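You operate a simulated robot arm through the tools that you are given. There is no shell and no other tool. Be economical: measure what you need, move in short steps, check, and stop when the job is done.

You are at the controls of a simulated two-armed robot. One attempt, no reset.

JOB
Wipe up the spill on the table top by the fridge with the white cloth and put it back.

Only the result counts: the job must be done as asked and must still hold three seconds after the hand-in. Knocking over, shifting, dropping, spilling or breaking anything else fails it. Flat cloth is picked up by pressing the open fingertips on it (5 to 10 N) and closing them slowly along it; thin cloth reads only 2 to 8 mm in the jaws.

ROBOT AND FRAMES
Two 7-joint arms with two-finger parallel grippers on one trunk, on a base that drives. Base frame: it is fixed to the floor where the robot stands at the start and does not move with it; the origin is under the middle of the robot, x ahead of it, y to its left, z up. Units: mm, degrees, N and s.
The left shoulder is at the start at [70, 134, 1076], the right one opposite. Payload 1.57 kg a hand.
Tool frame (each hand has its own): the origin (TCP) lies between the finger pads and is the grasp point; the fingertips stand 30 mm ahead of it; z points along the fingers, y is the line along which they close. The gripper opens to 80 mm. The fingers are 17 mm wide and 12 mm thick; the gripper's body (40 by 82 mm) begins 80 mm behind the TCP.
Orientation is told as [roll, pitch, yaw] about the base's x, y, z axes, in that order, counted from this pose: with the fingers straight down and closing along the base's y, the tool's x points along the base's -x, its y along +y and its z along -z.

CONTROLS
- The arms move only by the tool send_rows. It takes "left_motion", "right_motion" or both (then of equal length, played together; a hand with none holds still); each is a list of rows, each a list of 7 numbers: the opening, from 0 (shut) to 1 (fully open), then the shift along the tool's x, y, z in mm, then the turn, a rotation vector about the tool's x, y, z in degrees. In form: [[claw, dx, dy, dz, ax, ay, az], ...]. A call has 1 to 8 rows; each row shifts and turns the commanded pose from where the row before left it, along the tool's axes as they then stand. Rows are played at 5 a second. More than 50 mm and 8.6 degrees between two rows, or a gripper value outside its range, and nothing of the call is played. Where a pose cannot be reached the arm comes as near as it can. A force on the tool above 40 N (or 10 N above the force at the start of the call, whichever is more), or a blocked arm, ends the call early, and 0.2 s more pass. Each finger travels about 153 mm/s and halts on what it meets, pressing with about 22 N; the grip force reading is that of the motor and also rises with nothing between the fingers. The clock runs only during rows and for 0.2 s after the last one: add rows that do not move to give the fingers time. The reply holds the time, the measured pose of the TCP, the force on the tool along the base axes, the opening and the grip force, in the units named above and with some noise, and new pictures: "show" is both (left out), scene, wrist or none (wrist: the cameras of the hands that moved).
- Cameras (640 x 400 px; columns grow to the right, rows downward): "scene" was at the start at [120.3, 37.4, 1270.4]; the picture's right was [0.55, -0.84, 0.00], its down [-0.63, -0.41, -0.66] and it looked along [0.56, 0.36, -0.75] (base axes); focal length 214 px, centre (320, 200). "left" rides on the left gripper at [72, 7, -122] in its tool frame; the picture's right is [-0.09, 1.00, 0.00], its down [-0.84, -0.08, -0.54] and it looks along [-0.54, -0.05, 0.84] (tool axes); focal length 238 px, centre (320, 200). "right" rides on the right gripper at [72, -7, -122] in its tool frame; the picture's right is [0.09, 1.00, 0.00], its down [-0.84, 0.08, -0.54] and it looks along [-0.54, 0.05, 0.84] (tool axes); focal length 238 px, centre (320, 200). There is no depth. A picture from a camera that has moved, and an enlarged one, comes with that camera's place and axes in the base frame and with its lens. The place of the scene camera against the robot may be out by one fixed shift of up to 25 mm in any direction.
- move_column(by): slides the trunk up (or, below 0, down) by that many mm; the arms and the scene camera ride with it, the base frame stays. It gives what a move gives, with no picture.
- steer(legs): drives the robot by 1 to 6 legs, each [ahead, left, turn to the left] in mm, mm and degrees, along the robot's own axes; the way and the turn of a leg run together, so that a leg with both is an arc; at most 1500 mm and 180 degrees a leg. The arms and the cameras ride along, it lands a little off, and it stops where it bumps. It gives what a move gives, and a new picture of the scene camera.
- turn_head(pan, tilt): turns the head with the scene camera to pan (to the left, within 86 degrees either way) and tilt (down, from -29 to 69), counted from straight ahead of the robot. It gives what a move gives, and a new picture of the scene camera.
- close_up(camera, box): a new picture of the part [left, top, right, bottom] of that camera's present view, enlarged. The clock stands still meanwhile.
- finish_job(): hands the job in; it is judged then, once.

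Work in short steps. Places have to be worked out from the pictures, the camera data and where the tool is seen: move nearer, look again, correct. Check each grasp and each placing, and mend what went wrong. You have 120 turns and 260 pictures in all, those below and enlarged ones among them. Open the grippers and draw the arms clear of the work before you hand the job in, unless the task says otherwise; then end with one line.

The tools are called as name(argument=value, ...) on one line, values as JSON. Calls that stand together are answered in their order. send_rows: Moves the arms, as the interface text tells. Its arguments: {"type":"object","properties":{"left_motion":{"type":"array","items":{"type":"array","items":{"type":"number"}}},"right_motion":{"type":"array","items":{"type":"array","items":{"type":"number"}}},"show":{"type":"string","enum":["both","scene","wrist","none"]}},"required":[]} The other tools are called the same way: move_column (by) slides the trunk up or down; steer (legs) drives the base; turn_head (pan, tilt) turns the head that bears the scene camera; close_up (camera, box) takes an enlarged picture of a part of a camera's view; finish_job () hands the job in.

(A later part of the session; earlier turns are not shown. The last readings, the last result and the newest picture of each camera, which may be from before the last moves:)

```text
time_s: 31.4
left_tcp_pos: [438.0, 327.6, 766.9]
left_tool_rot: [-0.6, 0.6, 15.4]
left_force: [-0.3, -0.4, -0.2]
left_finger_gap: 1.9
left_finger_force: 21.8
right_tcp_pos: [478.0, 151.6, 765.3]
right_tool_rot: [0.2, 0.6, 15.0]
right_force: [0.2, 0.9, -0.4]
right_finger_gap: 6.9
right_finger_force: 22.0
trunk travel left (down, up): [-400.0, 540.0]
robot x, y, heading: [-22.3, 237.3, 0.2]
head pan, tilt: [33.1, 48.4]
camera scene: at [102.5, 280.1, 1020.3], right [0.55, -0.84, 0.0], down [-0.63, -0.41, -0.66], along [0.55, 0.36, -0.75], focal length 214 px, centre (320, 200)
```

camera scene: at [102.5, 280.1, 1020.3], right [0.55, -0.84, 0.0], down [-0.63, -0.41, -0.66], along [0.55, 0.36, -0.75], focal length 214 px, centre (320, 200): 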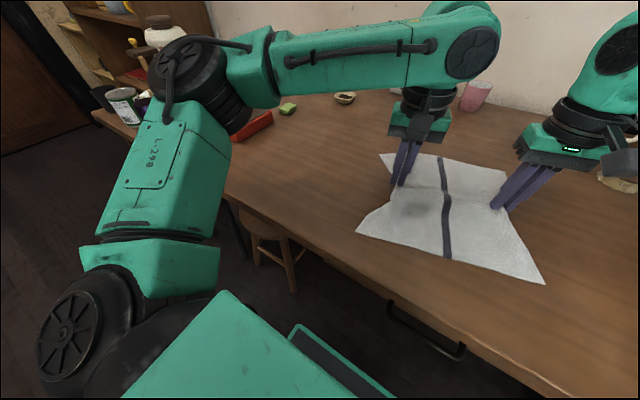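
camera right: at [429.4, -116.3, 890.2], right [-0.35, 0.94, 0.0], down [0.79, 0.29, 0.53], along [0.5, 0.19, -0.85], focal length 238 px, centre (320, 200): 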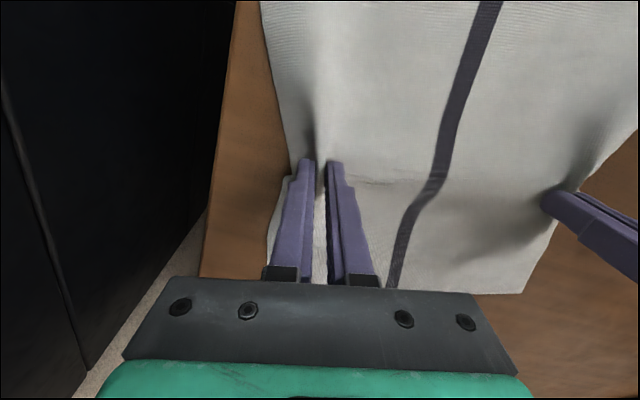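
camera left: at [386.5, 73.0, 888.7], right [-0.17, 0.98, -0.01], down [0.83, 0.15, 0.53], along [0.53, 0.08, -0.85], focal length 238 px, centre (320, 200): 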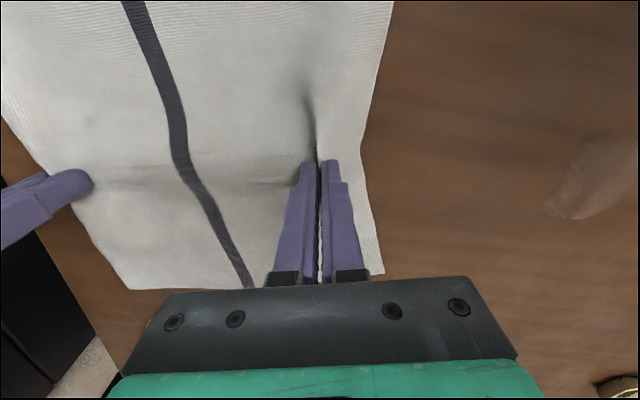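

The cloth now lies over the spill and a damp spot shows through. I'll lower both hands to contact and look through the wrist cameras.

send_rows(left_motion=[[0, 0, 0, 6, 0, 0, 0], [0, 0, 0, 6, 0, 0, 0], [0, 0, 0, 0, 0, 0, 0]], right_motion=[[0, 0, 0, 6, 0, 0, 0], [0, 0, 0, 5, 0, 0, 0], [0, 0, 0, 0, 0, 0, 0]], show="wrist")

```text
time_s: 32.2
left_tcp_pos: [438.6, 325.9, 756.1]
left_tool_rot: [-0.8, 0.5, 15.3]
left_force: [3.2, 0.5, 8.4]
left_finger_gap: 1.7
left_finger_force: 21.8
right_tcp_pos: [480.0, 149.6, 755.5]
right_tool_rot: [0.2, 0.6, 15.0]
right_force: [-0.5, 0.3, 0.4]
right_finger_gap: 6.6
right_finger_force: 21.8
trunk travel left (down, up): [-400.0, 540.0]
robot x, y, heading: [-20.7, 241.8, 0.2]
head pan, tilt: [33.1, 48.4]
camera right: at [411.5, 125.6, 879.7], right [-0.35, 0.94, 0.0], down [0.79, 0.29, 0.53], along [0.5, 0.19, -0.85], focal length 238 px, centre (320, 200)
camera left: at [367.1, 315.1, 877.2], right [-0.17, 0.98, -0.01], down [0.83, 0.15, 0.54], along [0.53, 0.08, -0.84], focal length 238 px, centre (320, 200)
```

right: 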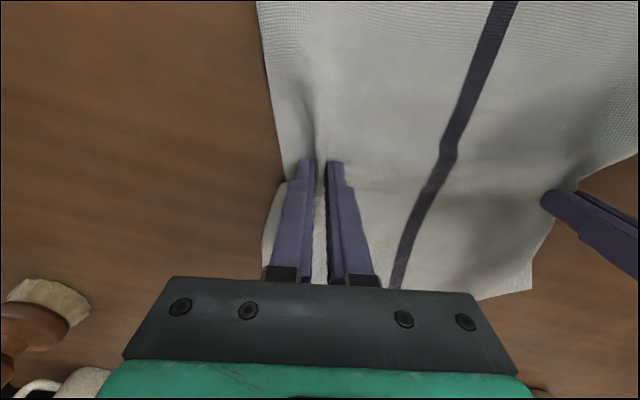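
left: 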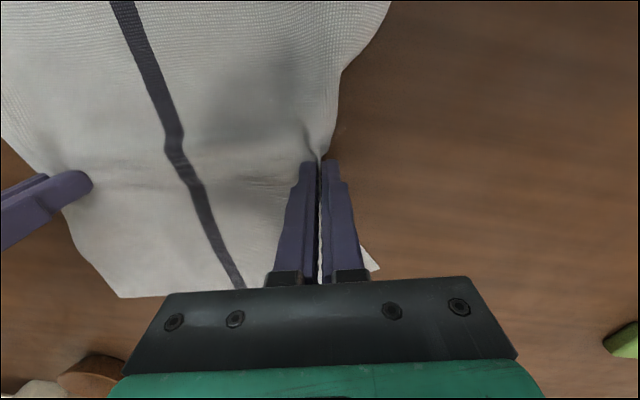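

The damp patch sits around [410, 278] under the cloth. I'll rub by moving both hands together back and forth in x with light contact.

send_rows(left_motion=[[0, 15, 0, 0, 0, 0, 0], [0, 15, 0, 0, 0, 0, 0], [0, 10, 0, 0, 0, 0, 0], [0, -15, 0, 0, 0, 0, 0], [0, -15, 0, 0, 0, 0, 0], [0, -15, 0, 0, 0, 0, 0], [0, -10, 0, 0, 0, 0, 0], [0, 0, 0, 0, 0, 0, 0]], right_motion=[[0, 15, 0, 1, 0, 0, 0], [0, 15, 0, 0, 0, 0, 0], [0, 10, 0, 0, 0, 0, 0], [0, -15, 0, 0, 0, 0, 0], [0, -15, 0, 0, 0, 0, 0], [0, -15, 0, 0, 0, 0, 0], [0, -10, 0, 0, 0, 0, 0], [0, 0, 0, 0, 0, 0, 0]], show="wrist")

```text
time_s: 34.0
left_tcp_pos: [451.2, 332.5, 753.0]
left_tool_rot: [-0.7, 0.6, 15.3]
left_force: [-0.2, -2.0, -0.4]
left_finger_gap: 2.1
left_finger_force: 21.3
left hand out of reach, approached as far as the arm can: row 7
right_tcp_pos: [492.5, 153.5, 754.8]
right_tool_rot: [0.3, 0.6, 15.1]
right_force: [-0.1, 2.9, -0.5]
right_finger_gap: 6.4
right_finger_force: 22.1
trunk travel left (down, up): [-400.0, 540.0]
robot x, y, heading: [-14.3, 242.8, 0.0]
head pan, tilt: [33.1, 48.4]
camera right: at [424.9, 129.9, 878.9], right [-0.35, 0.94, 0.0], down [0.79, 0.29, 0.53], along [0.5, 0.19, -0.85], focal length 238 px, centre (320, 200)
camera left: at [381.3, 321.4, 875.2], right [-0.17, 0.98, -0.01], down [0.83, 0.15, 0.54], along [0.53, 0.08, -0.84], focal length 238 px, centre (320, 200)
```

right: 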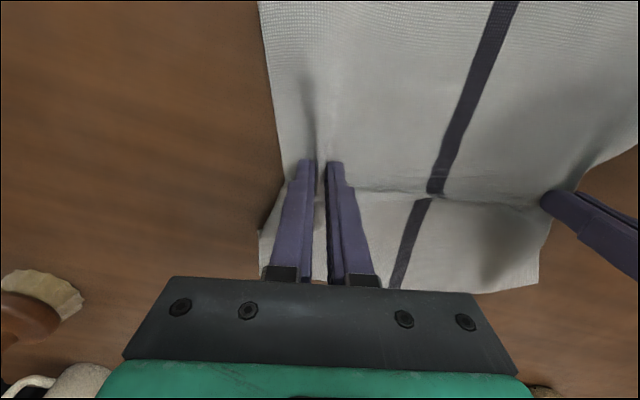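
left: 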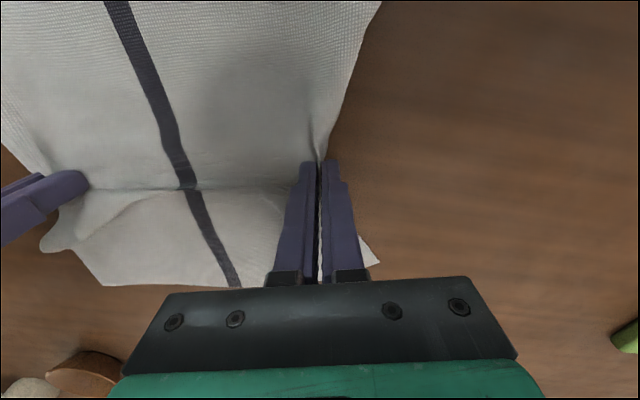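

The rubbing works and the hold is good. I'll do one more x stroke, then sideways strokes using the base.

send_rows(left_motion=[[0, 20, 0, 1, 0, 0, 0], [0, 20, 0, 0, 0, 0, 0], [0, 20, 0, 0, 0, 0, 0], [0, -20, 0, 0, 0, 0, 0], [0, -20, 0, 0, 0, 0, 0], [0, 20, 0, 0, 0, 0, 0], [0, 0, 0, 0, 0, 0, 0]], right_motion=[[0, 20, 0, 1, 0, 0, 0], [0, 20, 0, 0, 0, 0, 0], [0, 20, 0, 0, 0, 0, 0], [0, -20, 0, 0, 0, 0, 0], [0, -20, 0, 0, 0, 0, 0], [0, 20, 0, 0, 0, 0, 0], [0, 0, 0, 0, 0, 0, 0]], show="none")

steer(legs=[[0, 30, 0], [0, -60, 0], [0, 60, 0], [0, -30, 0]])

```text
time_s: 35.6
left_tcp_pos: [413.7, 321.6, 753.1]
left_tool_rot: [-0.7, 0.6, 15.3]
left_force: [-0.1, -1.4, 1.6]
left_finger_gap: 2.0
left_finger_force: 22.2
right_tcp_pos: [453.8, 143.2, 751.9]
right_tool_rot: [0.2, 0.6, 15.0]
right_force: [0.0, 0.4, 1.2]
right_finger_gap: 6.5
right_finger_force: 22.3
trunk travel left (down, up): [-400.0, 540.0]
robot x, y, heading: [-18.2, 243.4, 0.0]
head pan, tilt: [33.1, 48.4]
```

```text
time_s: 38.0
left_tcp_pos: [413.2, 321.6, 753.5]
left_tool_rot: [-0.6, 0.6, 15.4]
left_force: [-1.0, -0.2, 1.6]
left_finger_gap: 2.0
left_finger_force: 21.9
right_tcp_pos: [453.4, 144.7, 751.3]
right_tool_rot: [0.2, 0.7, 15.2]
right_force: [-0.2, 1.4, -0.1]
right_finger_gap: 6.7
right_finger_force: 21.7
trunk travel left (down, up): [-400.0, 540.0]
robot x, y, heading: [-15.6, 243.6, 0.3]
head pan, tilt: [33.1, 48.4]
camera scene: at [102.2, 278.3, 1020.4], right [0.55, -0.84, 0.0], down [-0.62, -0.41, -0.66], along [0.55, 0.37, -0.75], focal length 214 px, centre (320, 200)
```

scene: 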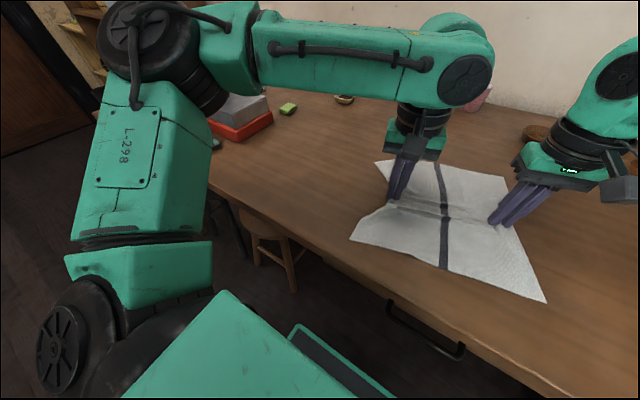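

Now I'll lift slightly and drive back about 150 mm to expose the wiped area and check it.

send_rows(left_motion=[[0, 0, 0, -7, 0, 0, 0], [0, 0, 0, -7, 0, 0, 0], [0, 0, 0, 0, 0, 0, 0]], right_motion=[[0, 0, 0, -7, 0, 0, 0], [0, 0, 0, -7, 0, 0, 0], [0, 0, 0, 0, 0, 0, 0]], show="none")

steer(legs=[[10, -150, 0]])

close_up(camera="left", box=[320, 50, 640, 250])

```text
time_s: 38.8
left_tcp_pos: [412.6, 324.3, 767.4]
left_tool_rot: [-0.7, 0.6, 15.5]
left_force: [1.6, -2.8, -0.2]
left_finger_gap: 2.1
left_finger_force: 21.7
right_tcp_pos: [456.0, 143.4, 766.4]
right_tool_rot: [0.3, 0.6, 15.2]
right_force: [-1.2, 3.3, -0.5]
right_finger_gap: 7.0
right_finger_force: 22.0
trunk travel left (down, up): [-400.0, 540.0]
robot x, y, heading: [-14.9, 240.5, 0.4]
head pan, tilt: [33.1, 48.4]
```

```text
time_s: 40.2
left_tcp_pos: [425.5, 172.2, 766.0]
left_tool_rot: [-0.5, 0.7, 15.2]
left_force: [0.6, -2.9, 0.2]
left_finger_gap: 2.1
left_finger_force: 21.6
right_tcp_pos: [466.2, -6.8, 765.2]
right_tool_rot: [0.1, 0.7, 15.0]
right_force: [-1.0, 3.3, -0.6]
right_finger_gap: 6.6
right_finger_force: 21.5
trunk travel left (down, up): [-400.0, 540.0]
robot x, y, heading: [-9.5, 93.3, -0.0]
head pan, tilt: [33.1, 48.4]
camera scene: at [113.5, 128.2, 1020.4], right [0.55, -0.84, 0.0], down [-0.63, -0.41, -0.66], along [0.56, 0.36, -0.75], focal length 214 px, centre (320, 200)
```

scene: 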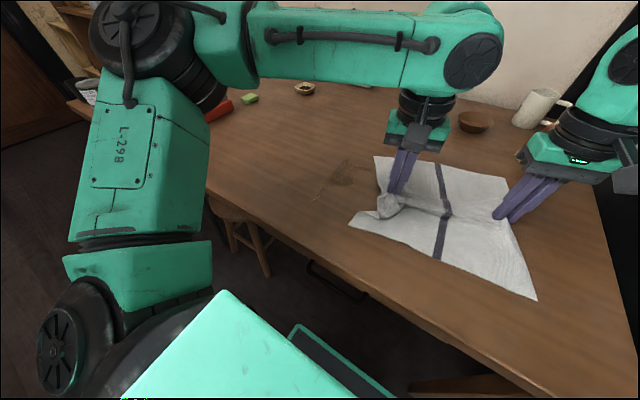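

```text
2.00 times, centred on (480, 150) of left
camera zoom: at [354.1, 160.6, 888.9], right [-0.17, 0.98, -0.01], down [0.83, 0.15, 0.53], along [0.53, 0.08, -0.85], focal length 477 px, centre (0, 300)
```

zoom: 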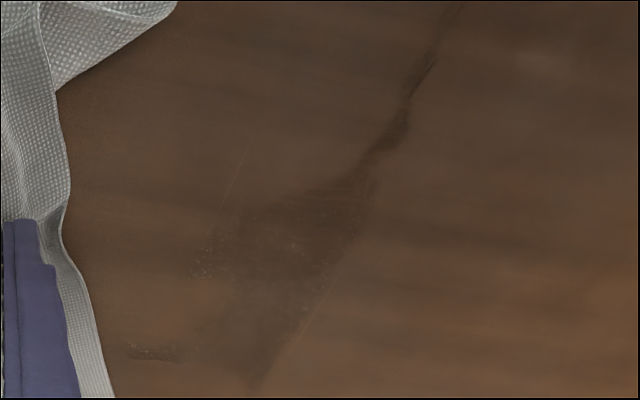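

A dark streak remains from about [340, 291] to [480, 300], with specks near [430–475, 248]. I'll go back over it and rub directly with the pinched fingertips pressed on the cloth.

steer(legs=[[15, 125, 0]])

send_rows(left_motion=[[0, 0, 0, 7, 0, 0, 0], [0, 0, 0, 6, 0, 0, 0], [0, 0, 0, 2, 0, 0, 0], [0, 0, 0, 0, 0, 0, 0]], right_motion=[[0, 0, 0, 6, 0, 0, 0], [0, 0, 0, 5, 0, 0, 0], [0, 0, 0, 0, 0, 0, 0], [0, 0, 0, 0, 0, 0, 0]], show="wrist")

```text
time_s: 41.4
left_tcp_pos: [439.2, 297.7, 766.4]
left_tool_rot: [-0.7, 0.7, 15.1]
left_force: [1.0, -1.6, 0.3]
left_finger_gap: 1.9
left_finger_force: 22.1
right_tcp_pos: [481.5, 118.6, 765.9]
right_tool_rot: [0.1, 0.6, 14.9]
right_force: [-0.4, 2.7, -0.5]
right_finger_gap: 6.6
right_finger_force: 22.1
trunk travel left (down, up): [-400.0, 540.0]
robot x, y, heading: [11.8, 218.3, -0.1]
head pan, tilt: [33.1, 48.4]
camera scene: at [128.5, 254.6, 1020.3], right [0.55, -0.84, 0.0], down [-0.63, -0.41, -0.66], along [0.56, 0.36, -0.75], focal length 214 px, centre (320, 200)
```

scene: 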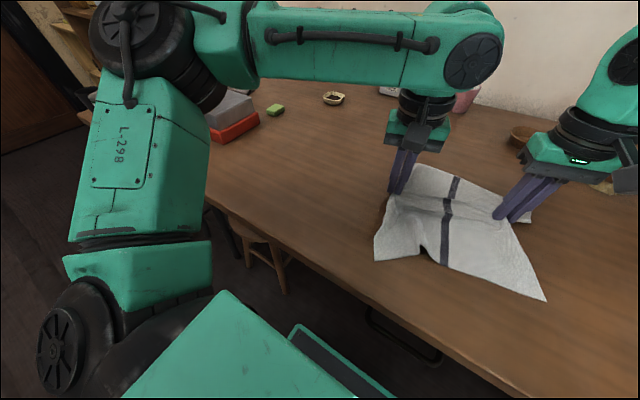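

```text
time_s: 42.4
left_tcp_pos: [438.6, 295.9, 751.9]
left_tool_rot: [-0.8, 0.5, 15.2]
left_force: [2.1, -0.7, 6.4]
left_finger_gap: 1.9
left_finger_force: 22.1
right_tcp_pos: [479.0, 117.4, 757.1]
right_tool_rot: [0.3, 0.6, 14.9]
right_force: [-0.8, 2.2, -0.6]
right_finger_gap: 7.0
right_finger_force: 22.5
trunk travel left (down, up): [-400.0, 540.0]
robot x, y, heading: [9.9, 214.3, 0.2]
head pan, tilt: [33.1, 48.4]
camera right: at [413.1, 93.8, 879.2], right [-0.35, 0.94, 0.0], down [0.79, 0.29, 0.53], along [0.5, 0.19, -0.85], focal length 238 px, centre (320, 200)
camera left: at [368.2, 285.2, 874.3], right [-0.17, 0.98, -0.01], down [0.83, 0.15, 0.54], along [0.53, 0.08, -0.84], focal length 238 px, centre (320, 200)
```

right: 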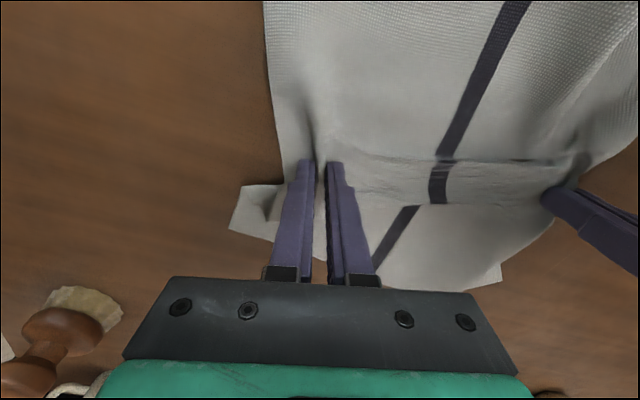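
left: 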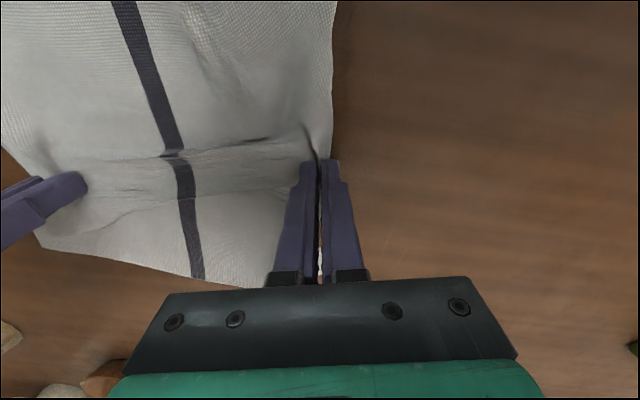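

Left is pressing at 6.4 N right over the residue. I'll make long strokes along x.

send_rows(left_motion=[[0, -19.3, -5.2, 0, 0, 0, 0], [0, -14.5, -3.9, 0, 0, 0, 0], [0, 19.3, 5.2, 0, 0, 0, 0], [0, 19.3, 5.2, 0, 0, 0, 0], [0, 19.3, 5.2, 0, 0, 0, 0], [0, 19.3, 5.2, 0, 0, 0, 0], [0, 19.3, 5.2, 0, 0, 0, 0], [0, 19.3, 5.2, 0, 0, 0, 0]], right_motion=[[0, -19.3, -5.2, 0, 0, 0, 0], [0, -14.5, -3.9, 0, 0, 0, 0], [0, 19.3, 5.2, 0, 0, 0, 0], [0, 19.3, 5.2, 0, 0, 0, 0], [0, 19.3, 5.2, 0, 0, 0, 0], [0, 19.3, 5.2, 0, 0, 0, 0], [0, 19.3, 5.2, 0, 0, 0, 0], [0, 19.3, 5.2, 0, 0, 0, 0]], show="none")

send_rows(left_motion=[[0, -19.3, -5.2, 0, 0, 0, 0], [0, -19.3, -5.2, 0, 0, 0, 0], [0, -19.3, -5.2, 0, 0, 0, 0], [0, -19.3, -5.2, 0, 0, 0, 0], [0, -19.3, -5.2, 0, 0, 0, 0], [0, 0, 0, 0, 0, 0, 0]], right_motion=[[0, -19.3, -5.2, 0, 0, 0, 0], [0, -19.3, -5.2, 0, 0, 0, 0], [0, -19.3, -5.2, 0, 0, 0, 0], [0, -19.3, -5.2, 0, 0, 0, 0], [0, -19.3, -5.2, 0, 0, 0, 0], [0, 0, 0, 0, 0, 0, 0]], show="none")

steer(legs=[[0, -25, 0]])

close_up(camera="left", box=[280, 0, 600, 200])

```text
time_s: 44.2
left_tcp_pos: [352.6, 296.1, 751.4]
left_tool_rot: [-0.7, 0.6, 15.2]
left_force: [1.6, -1.2, 6.0]
left_finger_gap: 1.9
left_finger_force: 22.1
right_tcp_pos: [394.8, 119.3, 757.4]
right_tool_rot: [0.1, 0.5, 14.9]
right_force: [-0.2, 1.1, -0.3]
right_finger_gap: 6.6
right_finger_force: 22.6
trunk travel left (down, up): [-400.0, 540.0]
robot x, y, heading: [10.0, 219.8, 0.5]
head pan, tilt: [33.1, 48.4]
```

```text
time_s: 45.6
left_tcp_pos: [454.5, 296.9, 751.9]
left_tool_rot: [-0.7, 0.6, 15.3]
left_force: [-1.6, -1.8, 6.8]
left_finger_gap: 1.8
left_finger_force: 21.6
right_tcp_pos: [495.7, 118.5, 754.7]
right_tool_rot: [0.2, 0.6, 15.0]
right_force: [-0.2, 2.4, 0.1]
right_finger_gap: 6.8
right_finger_force: 22.2
trunk travel left (down, up): [-400.0, 540.0]
robot x, y, heading: [7.6, 216.4, 0.2]
head pan, tilt: [33.1, 48.4]
```

```text
time_s: 46.4
left_tcp_pos: [452.8, 271.6, 753.1]
left_tool_rot: [-0.5, 0.5, 15.2]
left_force: [-0.1, 1.4, 7.4]
left_finger_gap: 2.0
left_finger_force: 22.7
right_tcp_pos: [495.2, 92.9, 754.8]
right_tool_rot: [0.1, 0.5, 15.0]
right_force: [-0.3, 0.6, -0.6]
right_finger_gap: 6.8
right_finger_force: 21.9
trunk travel left (down, up): [-400.0, 540.0]
robot x, y, heading: [6.6, 192.3, 0.2]
head pan, tilt: [33.1, 48.4]
camera scene: at [127.5, 227.8, 1020.5], right [0.55, -0.84, 0.0], down [-0.63, -0.41, -0.66], along [0.56, 0.36, -0.75], focal length 214 px, centre (320, 200)
```

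scene: 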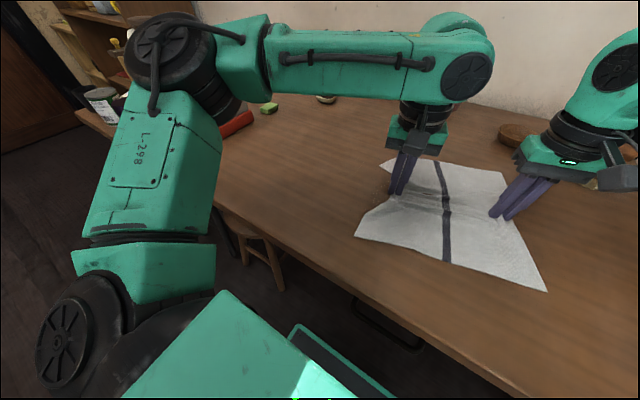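

```text
2.00 times, centred on (440, 100) of left
camera zoom: at [383.3, 259.6, 873.9], right [-0.17, 0.98, -0.01], down [0.83, 0.15, 0.54], along [0.53, 0.08, -0.84], focal length 477 px, centre (80, 400)
```

zoom: 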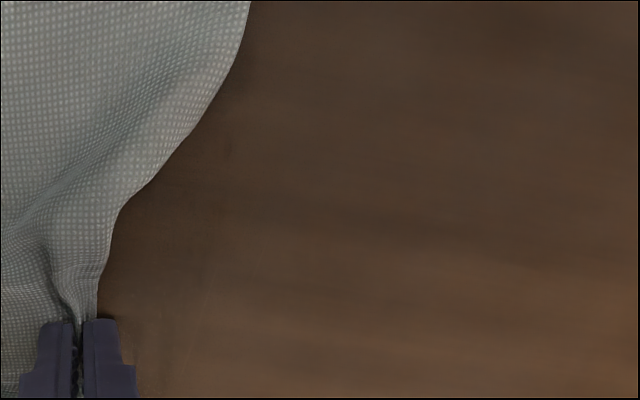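

The area beyond y≈285 looks clean now. I'll repeat the strokes at y≈272, then at y≈247.

send_rows(left_motion=[[0, -14.5, -3.9, 0, 0, 0, 0], [0, 24, 6.5, 0, 0, 0, 0], [0, 24, 6.5, 0, 0, 0, 0], [0, 24, 6.5, 0, 0, 0, 0], [0, 24, 6.5, 0, 0, 0, 0], [0, 24, 6.5, 0, 0, 0, 0], [0, 0, 0, 0, 0, 0, 0]], right_motion=[[0, -14.5, -3.9, 0, 0, 0, 0], [0, 24, 6.5, 0, 0, 0, 0], [0, 24, 6.5, 0, 0, 0, 0], [0, 24, 6.5, 0, 0, 0, 0], [0, 24, 6.5, 0, 0, 0, 0], [0, 24, 6.5, 0, 0, 0, 0], [0, 0, 0, 0, 0, 0, 0]], show="none")

steer(legs=[[0, -22, 0]])

send_rows(left_motion=[[0, -24, -6.5, 0, 0, 0, 0], [0, -24, -6.5, 0, 0, 0, 0], [0, -24, -6.5, 0, 0, 0, 0], [0, -24, -6.5, 0, 0, 0, 0], [0, -18, -5, 0, 0, 0, 0], [0, 0, 0, 0, 0, 0, 0]], right_motion=[[0, -24, -6.5, 0, 0, 0, 0], [0, -24, -6.5, 0, 0, 0, 0], [0, -24, -6.5, 0, 0, 0, 0], [0, -24, -6.5, 0, 0, 0, 0], [0, -18, -5, 0, 0, 0, 0], [0, 0, 0, 0, 0, 0, 0]], show="none")

steer(legs=[[0, -60, 0]])

close_up(camera="left", box=[320, 0, 640, 200])

```text
time_s: 48.0
left_tcp_pos: [341.4, 271.8, 752.2]
left_tool_rot: [-0.5, 0.6, 15.2]
left_force: [0.9, -3.5, 1.9]
left_finger_gap: 2.0
left_finger_force: 22.8
right_tcp_pos: [386.7, 92.9, 753.0]
right_tool_rot: [0.2, 0.6, 15.0]
right_force: [-0.4, 4.2, 1.1]
right_finger_gap: 6.9
right_finger_force: 21.4
trunk travel left (down, up): [-400.0, 540.0]
robot x, y, heading: [7.2, 189.5, 0.0]
head pan, tilt: [33.1, 48.4]
```

```text
time_s: 48.8
left_tcp_pos: [342.0, 247.3, 752.9]
left_tool_rot: [-0.6, 0.6, 15.2]
left_force: [0.2, -3.3, 0.2]
left_finger_gap: 1.9
left_finger_force: 21.6
right_tcp_pos: [387.4, 69.2, 753.4]
right_tool_rot: [0.2, 0.6, 15.0]
right_force: [0.0, 3.1, 0.7]
right_finger_gap: 6.8
right_finger_force: 21.9
trunk travel left (down, up): [-400.0, 540.0]
robot x, y, heading: [6.1, 170.8, 0.2]
head pan, tilt: [33.1, 48.4]
camera scene: at [128.2, 205.5, 1020.4], right [0.55, -0.84, 0.0], down [-0.63, -0.41, -0.66], along [0.56, 0.36, -0.75], focal length 214 px, centre (320, 200)
```

scene: 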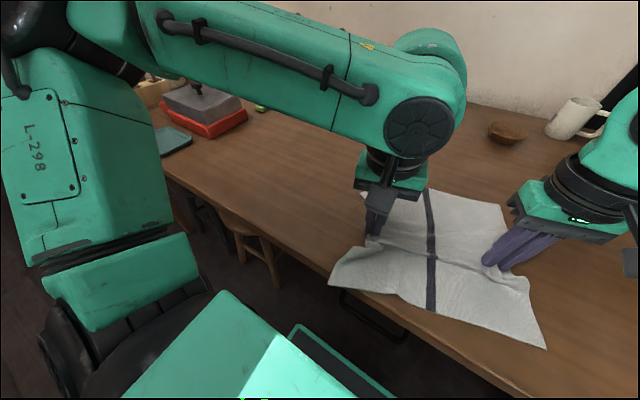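

```text
time_s: 50.2
left_tcp_pos: [461.6, 248.8, 753.5]
left_tool_rot: [-0.6, 0.5, 15.3]
left_force: [0.1, -3.2, 3.5]
left_finger_gap: 1.9
left_finger_force: 22.3
right_tcp_pos: [504.9, 69.8, 751.8]
right_tool_rot: [0.1, 0.6, 15.1]
right_force: [-1.1, 2.7, -0.4]
right_finger_gap: 6.5
right_finger_force: 22.2
trunk travel left (down, up): [-400.0, 540.0]
robot x, y, heading: [5.9, 168.3, 0.1]
head pan, tilt: [33.1, 48.4]
```

```text
time_s: 51.2
left_tcp_pos: [460.4, 185.2, 752.1]
left_tool_rot: [-0.5, 0.5, 15.0]
left_force: [0.8, -1.6, 2.8]
left_finger_gap: 1.9
left_finger_force: 21.7
right_tcp_pos: [505.7, 8.5, 752.8]
right_tool_rot: [0.3, 0.7, 14.8]
right_force: [-0.7, 2.4, 0.6]
right_finger_gap: 7.0
right_finger_force: 21.6
trunk travel left (down, up): [-400.0, 540.0]
robot x, y, heading: [8.3, 108.8, 0.0]
head pan, tilt: [33.1, 48.4]
camera scene: at [128.0, 143.2, 1020.4], right [0.54, -0.84, 0.0], down [-0.63, -0.41, -0.66], along [0.56, 0.36, -0.75], focal length 214 px, centre (320, 200)
```

scene: 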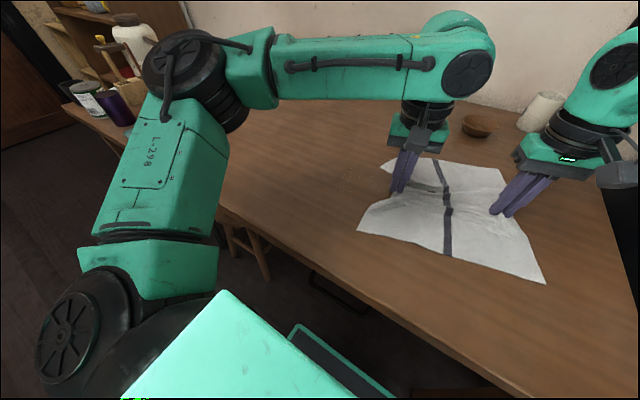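

```text
2.00 times, centred on (480, 100) of left
camera zoom: at [390.6, 174.1, 874.3], right [-0.17, 0.99, -0.01], down [0.83, 0.15, 0.53], along [0.53, 0.08, -0.84], focal length 477 px, centre (0, 400)
```

zoom: 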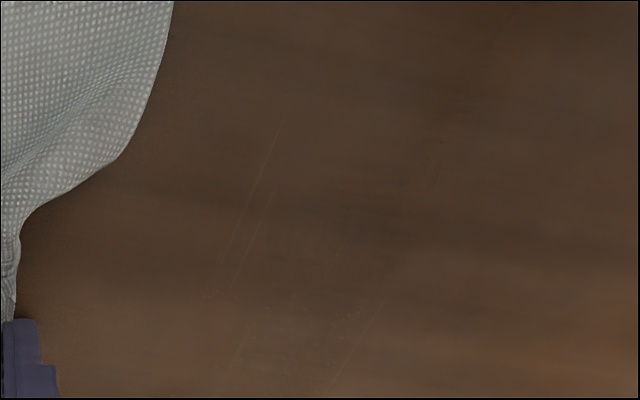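

Only faint specks remain near [431, 296]. I'll enlarge that spot in the scene view to judge it.

close_up(camera="scene", box=[280, 130, 400, 205])

close_up(camera="left", box=[400, 100, 560, 200])

```text
5.33 times, centred on (340, 168) of scene
camera zoom: at [128.0, 143.2, 1020.4], right [0.54, -0.84, 0.0], down [-0.63, -0.41, -0.66], along [0.56, 0.36, -0.75], focal length 1144 px, centre (213, 373)
```

zoom: 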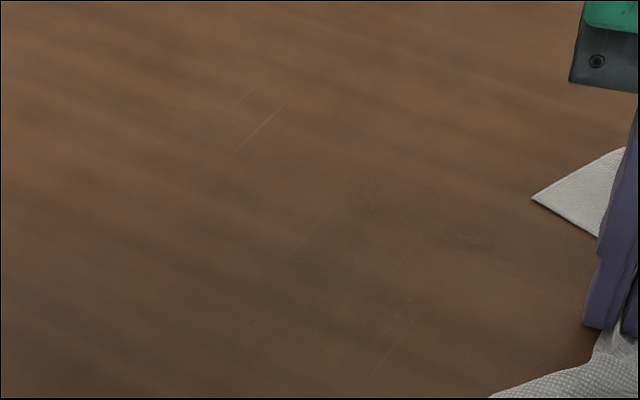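

```text
4.00 times, centred on (480, 150) of left
camera zoom: at [390.6, 174.1, 874.3], right [-0.17, 0.99, -0.01], down [0.83, 0.15, 0.53], along [0.53, 0.08, -0.84], focal length 953 px, centre (-320, 400)
```

zoom: 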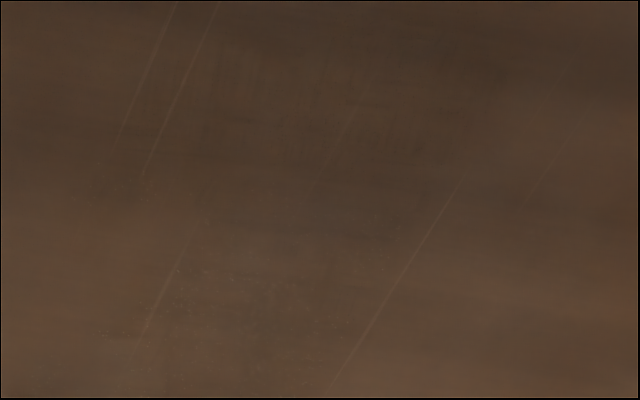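

A faint trace remains around [430–460, 250–300]. I'll do one more thorough set of strokes with a bit more pressure.

steer(legs=[[10, 122, 0]])

send_rows(left_motion=[[0, 15, 4, 1.5, 0, 0, 0], [0, 24, 6.5, 0, 0, 0, 0], [0, 24, 6.5, 0, 0, 0, 0], [0, 24, 6.5, 0, 0, 0, 0], [0, 24, 6.5, 0, 0, 0, 0], [0, 0, 0, 0, 0, 0, 0]], right_motion=[[0, 15, 4, 0, 0, 0, 0], [0, 24, 6.5, 0, 0, 0, 0], [0, 24, 6.5, 0, 0, 0, 0], [0, 24, 6.5, 0, 0, 0, 0], [0, 24, 6.5, 0, 0, 0, 0], [0, 0, 0, 0, 0, 0, 0]], show="none")

steer(legs=[[0, -17, 0]])

send_rows(left_motion=[[0, -15, -4, 0, 0, 0, 0], [0, -24, -6.5, 0, 0, 0, 0], [0, -24, -6.5, 0, 0, 0, 0], [0, -24, -6.5, 0, 0, 0, 0], [0, -24, -6.5, 0, 0, 0, 0], [0, 0, 0, 0, 0, 0, 0]], right_motion=[[0, -15, -4, 0, 0, 0, 0], [0, -24, -6.5, 0, 0, 0, 0], [0, -24, -6.5, 0, 0, 0, 0], [0, -24, -6.5, 0, 0, 0, 0], [0, -24, -6.5, 0, 0, 0, 0], [0, 0, 0, 0, 0, 0, 0]], show="none")

steer(legs=[[0, -17, 0]])

send_rows(left_motion=[[0, 15, 4, 0, 0, 0, 0], [0, 24, 6.5, 0, 0, 0, 0], [0, 24, 6.5, 0, 0, 0, 0], [0, 24, 6.5, 0, 0, 0, 0], [0, 24, 6.5, 0, 0, 0, 0], [0, 0, 0, 0, 0, 0, 0]], right_motion=[[0, 15, 4, 0, 0, 0, 0], [0, 24, 6.5, 0, 0, 0, 0], [0, 24, 6.5, 0, 0, 0, 0], [0, 24, 6.5, 0, 0, 0, 0], [0, 24, 6.5, 0, 0, 0, 0], [0, 0, 0, 0, 0, 0, 0]], show="none")

steer(legs=[[0, -16, 0]])

send_rows(left_motion=[[0, -15, -4, 0, 0, 0, 0], [0, -24, -6.5, 0, 0, 0, 0], [0, -24, -6.5, 0, 0, 0, 0], [0, -24, -6.5, 0, 0, 0, 0], [0, -24, -6.5, 0, 0, 0, 0], [0, 0, 0, 0, 0, 0, 0]], right_motion=[[0, -15, -4, 0, 0, 0, 0], [0, -24, -6.5, 0, 0, 0, 0], [0, -24, -6.5, 0, 0, 0, 0], [0, -24, -6.5, 0, 0, 0, 0], [0, -24, -6.5, 0, 0, 0, 0], [0, 0, 0, 0, 0, 0, 0]], show="none")

```text
time_s: 52.5
left_tcp_pos: [471.5, 307.7, 752.4]
left_tool_rot: [-0.7, 0.5, 15.0]
left_force: [0.8, -3.8, 2.1]
left_finger_gap: 1.9
left_finger_force: 21.9
right_tcp_pos: [516.4, 129.0, 753.6]
right_tool_rot: [0.2, 0.6, 14.8]
right_force: [-0.7, 3.3, -0.1]
right_finger_gap: 6.9
right_finger_force: 22.0
trunk travel left (down, up): [-400.0, 540.0]
robot x, y, heading: [19.4, 231.5, 0.0]
head pan, tilt: [33.1, 48.4]
camera scene: at [138.7, 265.9, 1020.4], right [0.54, -0.84, 0.0], down [-0.63, -0.41, -0.66], along [0.56, 0.36, -0.75], focal length 214 px, centre (320, 200)
```

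scene: 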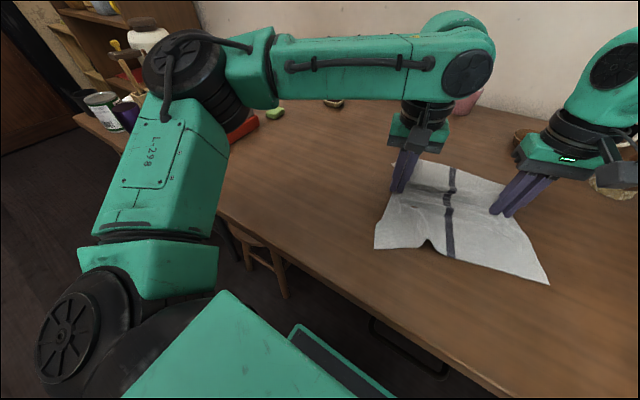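

```text
time_s: 53.9
left_tcp_pos: [355.5, 304.6, 751.9]
left_tool_rot: [-0.6, 0.5, 15.0]
left_force: [2.6, -0.3, 14.2]
left_finger_gap: 1.9
left_finger_force: 22.2
right_tcp_pos: [399.8, 127.6, 753.5]
right_tool_rot: [0.2, 0.6, 14.7]
right_force: [0.1, 0.1, -1.3]
right_finger_gap: 6.8
right_finger_force: 22.2
trunk travel left (down, up): [-400.0, 540.0]
robot x, y, heading: [19.4, 227.5, -0.3]
head pan, tilt: [33.1, 48.4]
```

```text
time_s: 54.6
left_tcp_pos: [356.2, 286.5, 751.8]
left_tool_rot: [-0.6, 0.5, 14.9]
left_force: [-0.6, -2.2, 11.0]
left_finger_gap: 1.7
left_finger_force: 21.9
right_tcp_pos: [399.8, 111.2, 753.8]
right_tool_rot: [0.3, 0.5, 14.7]
right_force: [0.9, -0.4, 0.0]
right_finger_gap: 6.6
right_finger_force: 22.0
trunk travel left (down, up): [-400.0, 540.0]
robot x, y, heading: [19.9, 212.1, -0.4]
head pan, tilt: [33.1, 48.4]
camera scene: at [137.5, 246.6, 1020.5], right [0.54, -0.84, 0.0], down [-0.63, -0.41, -0.66], along [0.56, 0.36, -0.75], focal length 214 px, centre (320, 200)
```

scene: 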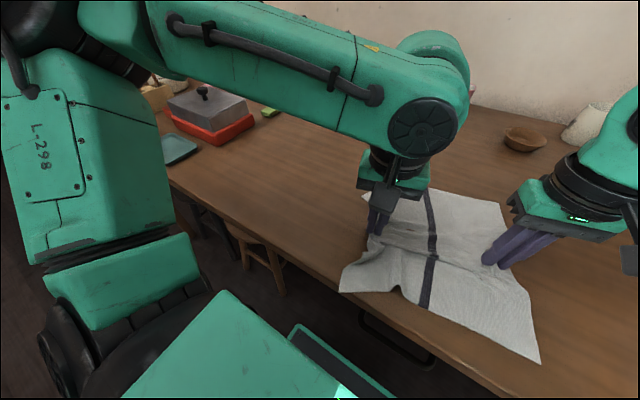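

```text
time_s: 56.0
left_tcp_pos: [471.0, 285.5, 752.1]
left_tool_rot: [-0.6, 0.6, 15.0]
left_force: [-0.5, -1.2, 2.0]
left_finger_gap: 2.0
left_finger_force: 21.7
right_tcp_pos: [514.0, 109.6, 752.4]
right_tool_rot: [0.2, 0.6, 14.6]
right_force: [-1.0, 0.0, 0.4]
right_finger_gap: 6.4
right_finger_force: 22.3
trunk travel left (down, up): [-400.0, 540.0]
robot x, y, heading: [15.8, 216.0, -0.3]
head pan, tilt: [33.1, 48.4]
```

```text
time_s: 56.8
left_tcp_pos: [471.0, 268.4, 752.5]
left_tool_rot: [-0.6, 0.6, 15.0]
left_force: [0.8, 0.1, 1.2]
left_finger_gap: 1.7
left_finger_force: 22.2
right_tcp_pos: [513.7, 92.9, 751.1]
right_tool_rot: [0.2, 0.6, 14.7]
right_force: [0.6, 0.8, 0.0]
right_finger_gap: 7.1
right_finger_force: 21.7
trunk travel left (down, up): [-400.0, 540.0]
robot x, y, heading: [14.2, 195.3, -0.2]
head pan, tilt: [33.1, 48.4]
camera scene: at [138.5, 230.4, 1020.4], right [0.54, -0.84, 0.0], down [-0.63, -0.41, -0.66], along [0.56, 0.36, -0.75], focal length 214 px, centre (320, 200)
```

scene: 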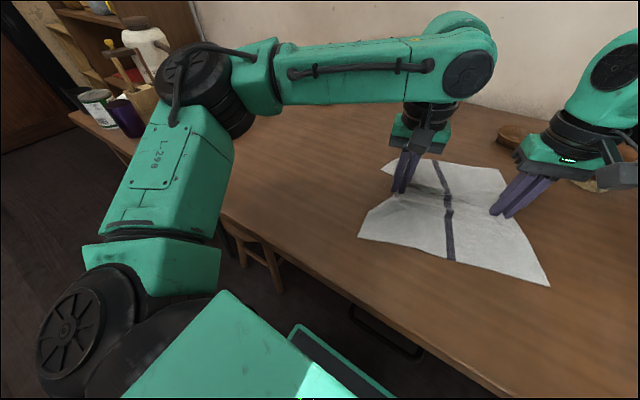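

```text
time_s: 58.2
left_tcp_pos: [356.3, 266.7, 752.7]
left_tool_rot: [-0.5, 0.6, 15.1]
left_force: [0.5, -0.2, -0.3]
left_finger_gap: 2.1
left_finger_force: 21.7
right_tcp_pos: [399.3, 92.3, 753.7]
right_tool_rot: [0.2, 0.7, 14.5]
right_force: [-0.3, 0.2, -0.3]
right_finger_gap: 6.6
right_finger_force: 21.9
trunk travel left (down, up): [-400.0, 540.0]
robot x, y, heading: [15.7, 194.4, -0.5]
head pan, tilt: [33.1, 48.4]
```

```text
time_s: 59.0
left_tcp_pos: [357.3, 252.7, 753.1]
left_tool_rot: [-0.5, 0.6, 15.1]
left_force: [0.6, -0.3, 1.2]
left_finger_gap: 1.9
left_finger_force: 22.3
right_tcp_pos: [399.3, 76.6, 753.0]
right_tool_rot: [0.2, 0.5, 14.6]
right_force: [-0.5, 0.2, 0.3]
right_finger_gap: 6.6
right_finger_force: 21.9
trunk travel left (down, up): [-400.0, 540.0]
robot x, y, heading: [18.5, 176.7, -0.5]
head pan, tilt: [33.1, 48.4]
camera scene: at [138.5, 215.1, 1020.4], right [0.54, -0.84, 0.0], down [-0.63, -0.41, -0.66], along [0.56, 0.36, -0.75], focal length 214 px, centre (320, 200)
```

scene: 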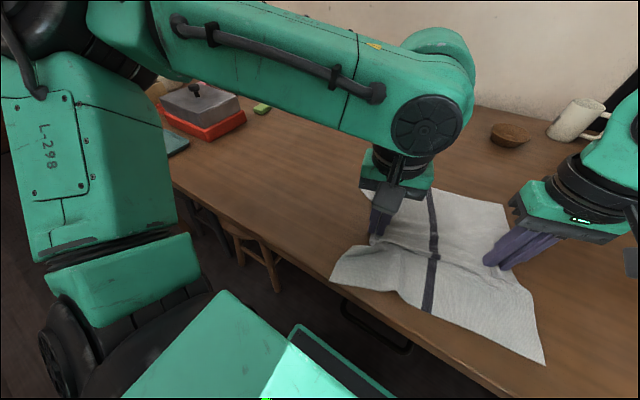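

```text
time_s: 60.4
left_tcp_pos: [472.3, 253.2, 752.4]
left_tool_rot: [-0.7, 0.3, 15.1]
left_force: [-0.3, -2.0, 6.8]
left_finger_gap: 2.1
left_finger_force: 22.0
right_tcp_pos: [515.1, 75.8, 753.0]
right_tool_rot: [0.2, 0.5, 14.7]
right_force: [0.6, 0.9, -0.6]
right_finger_gap: 6.8
right_finger_force: 22.1
trunk travel left (down, up): [-400.0, 540.0]
robot x, y, heading: [15.6, 178.0, -0.2]
head pan, tilt: [33.1, 48.4]
```

I'll drive back partway in contact and look at the wiped area.

steer(legs=[[-8, -75, 0]])

close_up(camera="scene", box=[260, 120, 420, 220])

close_up(camera="left", box=[320, 0, 640, 200])

```text
time_s: 61.4
left_tcp_pos: [462.7, 177.6, 751.3]
left_tool_rot: [-0.8, 0.4, 14.9]
left_force: [0.3, -2.4, 10.4]
left_finger_gap: 2.0
left_finger_force: 22.1
right_tcp_pos: [505.3, 1.8, 753.7]
right_tool_rot: [0.2, 0.5, 14.7]
right_force: [-0.1, -0.2, 0.3]
right_finger_gap: 6.8
right_finger_force: 21.8
trunk travel left (down, up): [-400.0, 540.0]
robot x, y, heading: [11.3, 106.8, -0.5]
head pan, tilt: [33.1, 48.4]
camera scene: at [128.8, 141.6, 1020.6], right [0.54, -0.84, 0.0], down [-0.63, -0.4, -0.66], along [0.56, 0.36, -0.75], focal length 214 px, centre (320, 200)
```

scene: 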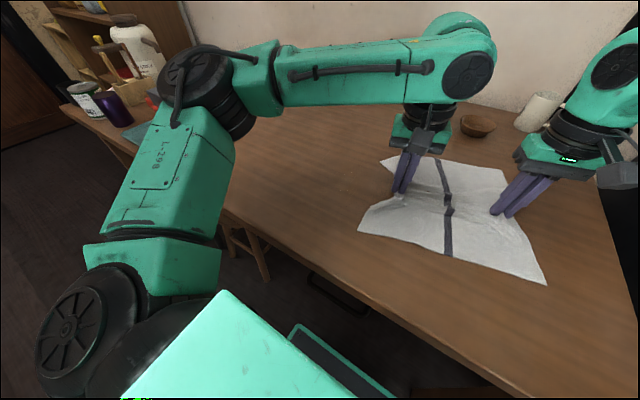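

```text
4.00 times, centred on (340, 170) of scene
camera zoom: at [128.8, 141.6, 1020.6], right [0.54, -0.84, 0.0], down [-0.63, -0.4, -0.66], along [0.56, 0.36, -0.75], focal length 858 px, centre (240, 320)
```

zoom: 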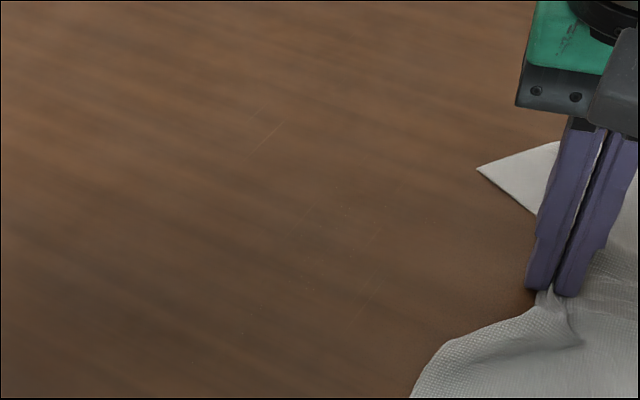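

```text
2.00 times, centred on (480, 100) of left
camera zoom: at [392.0, 167.6, 873.7], right [-0.17, 0.99, -0.01], down [0.83, 0.15, 0.54], along [0.53, 0.08, -0.84], focal length 477 px, centre (0, 400)
```

zoom: 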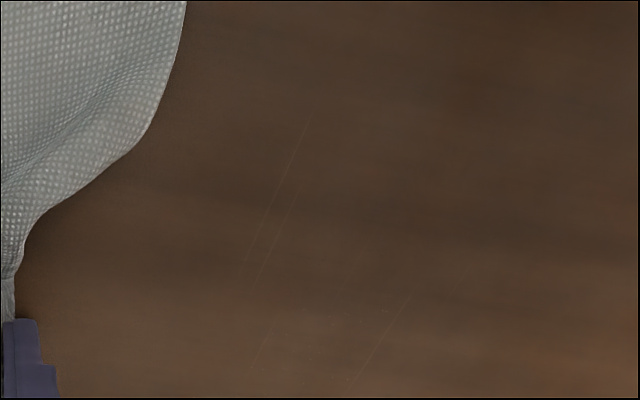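

The wiped area now looks clean. I'll lift slightly and drive the cloth back to where it was picked up: left hand to about [455, 84], right to [496, −93].

send_rows(left_motion=[[0, 0, 0, -7, 0, 0, 0], [0, 0, 0, -7, 0, 0, 0], [0, 0, 0, 0, 0, 0, 0]], right_motion=[[0, 0, 0, -7, 0, 0, 0], [0, 0, 0, -6, 0, 0, 0], [0, 0, 0, 0, 0, 0, 0]], show="none")

steer(legs=[[-8, -94, 0.3]])

```text
time_s: 62.2
left_tcp_pos: [461.5, 180.2, 765.6]
left_tool_rot: [-0.9, 0.5, 14.9]
left_force: [0.8, -2.5, -0.6]
left_finger_gap: 1.9
left_finger_force: 22.5
right_tcp_pos: [506.0, 2.3, 763.8]
right_tool_rot: [0.2, 0.6, 14.6]
right_force: [-0.8, 1.4, 0.2]
right_finger_gap: 6.7
right_finger_force: 21.9
trunk travel left (down, up): [-400.0, 540.0]
robot x, y, heading: [11.1, 101.9, -0.3]
head pan, tilt: [33.1, 48.4]
```

```text
time_s: 63.4
left_tcp_pos: [453.2, 90.4, 764.0]
left_tool_rot: [-0.8, 0.5, 15.2]
left_force: [1.0, -1.6, -0.7]
left_finger_gap: 2.1
left_finger_force: 22.0
right_tcp_pos: [498.1, -86.7, 764.3]
right_tool_rot: [0.3, 0.7, 14.8]
right_force: [-1.3, 2.0, -0.4]
right_finger_gap: 6.6
right_finger_force: 21.7
trunk travel left (down, up): [-400.0, 540.0]
robot x, y, heading: [-2.4, 15.0, -0.3]
head pan, tilt: [33.1, 48.4]
camera scene: at [121.5, 49.8, 1020.4], right [0.54, -0.84, 0.0], down [-0.63, -0.41, -0.66], along [0.56, 0.36, -0.75], focal length 214 px, centre (320, 200)
```

scene: 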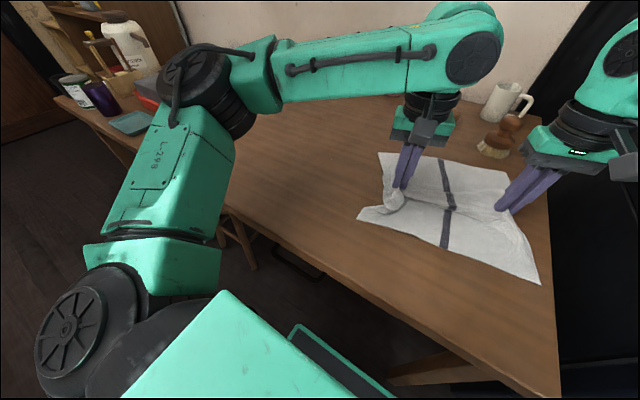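

It's nearly there. I'll shift the last 6 mm right, then lower both hands to contact.

send_rows(left_motion=[[0, 0, -6, 0, 0, 0, 0], [0, 0, 0, 6, 0, 0, 0], [0, 0, 0, 6, 0, 0, 0], [0, 0, 0, 1, 0, 0, 0], [0, 0, 0, 0, 0, 0, 0]], right_motion=[[0, 0, -6, 0, 0, 0, 0], [0, 0, 0, 6, 0, 0, 0], [0, 0, 0, 6, 0, 0, 0], [0, 0, 0, 2, 0, 0, 0], [0, 0, 0, 0, 0, 0, 0]], show="both")

```text
time_s: 64.5
left_tcp_pos: [452.4, 89.1, 751.3]
left_tool_rot: [-0.9, 0.4, 15.1]
left_force: [1.7, -7.7, 0.6]
left_finger_gap: 2.0
left_finger_force: 21.7
left hand out of reach, approached as far as the arm can: row 1
right_tcp_pos: [497.4, -94.0, 752.2]
right_tool_rot: [0.3, 0.3, 14.8]
right_force: [-0.1, 6.4, 9.0]
right_finger_gap: 7.0
right_finger_force: 21.8
trunk travel left (down, up): [-400.0, 540.0]
robot x, y, heading: [-0.1, 14.3, -0.3]
head pan, tilt: [33.1, 48.4]
camera scene: at [120.6, 50.8, 1020.6], right [0.54, -0.84, 0.0], down [-0.63, -0.41, -0.66], along [0.56, 0.36, -0.75], focal length 214 px, centre (320, 200)
camera right: at [430.8, -117.7, 874.9], right [-0.34, 0.94, 0.01], down [0.79, 0.29, 0.54], along [0.5, 0.19, -0.84], focal length 238 px, centre (320, 200)
camera left: at [381.3, 77.8, 873.4], right [-0.17, 0.99, -0.02], down [0.83, 0.15, 0.54], along [0.53, 0.08, -0.84], focal length 238 px, centre (320, 200)
```

scene: 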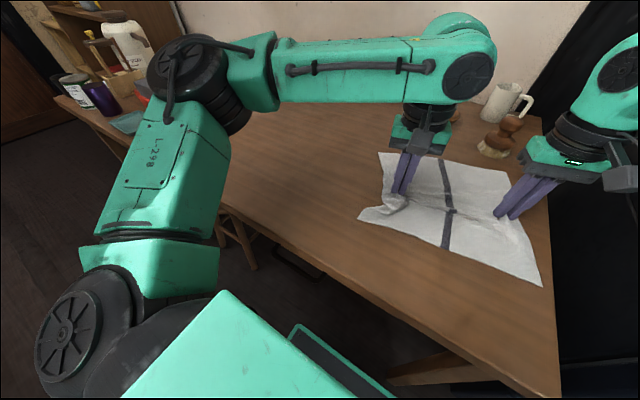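
right: 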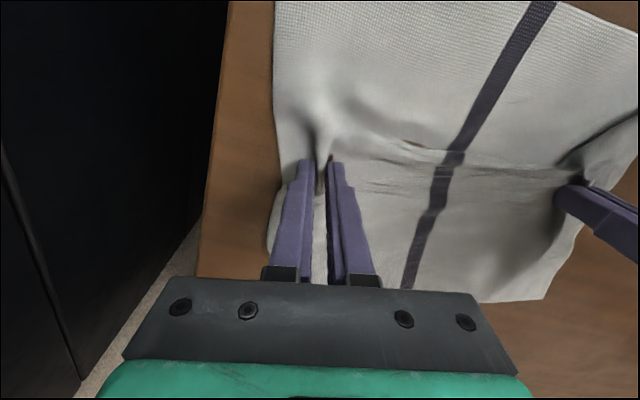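
left: 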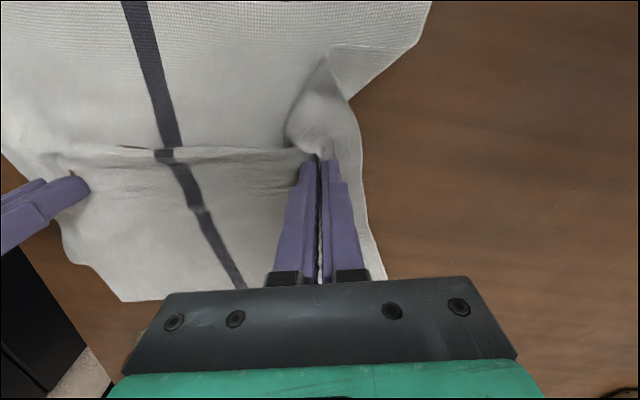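

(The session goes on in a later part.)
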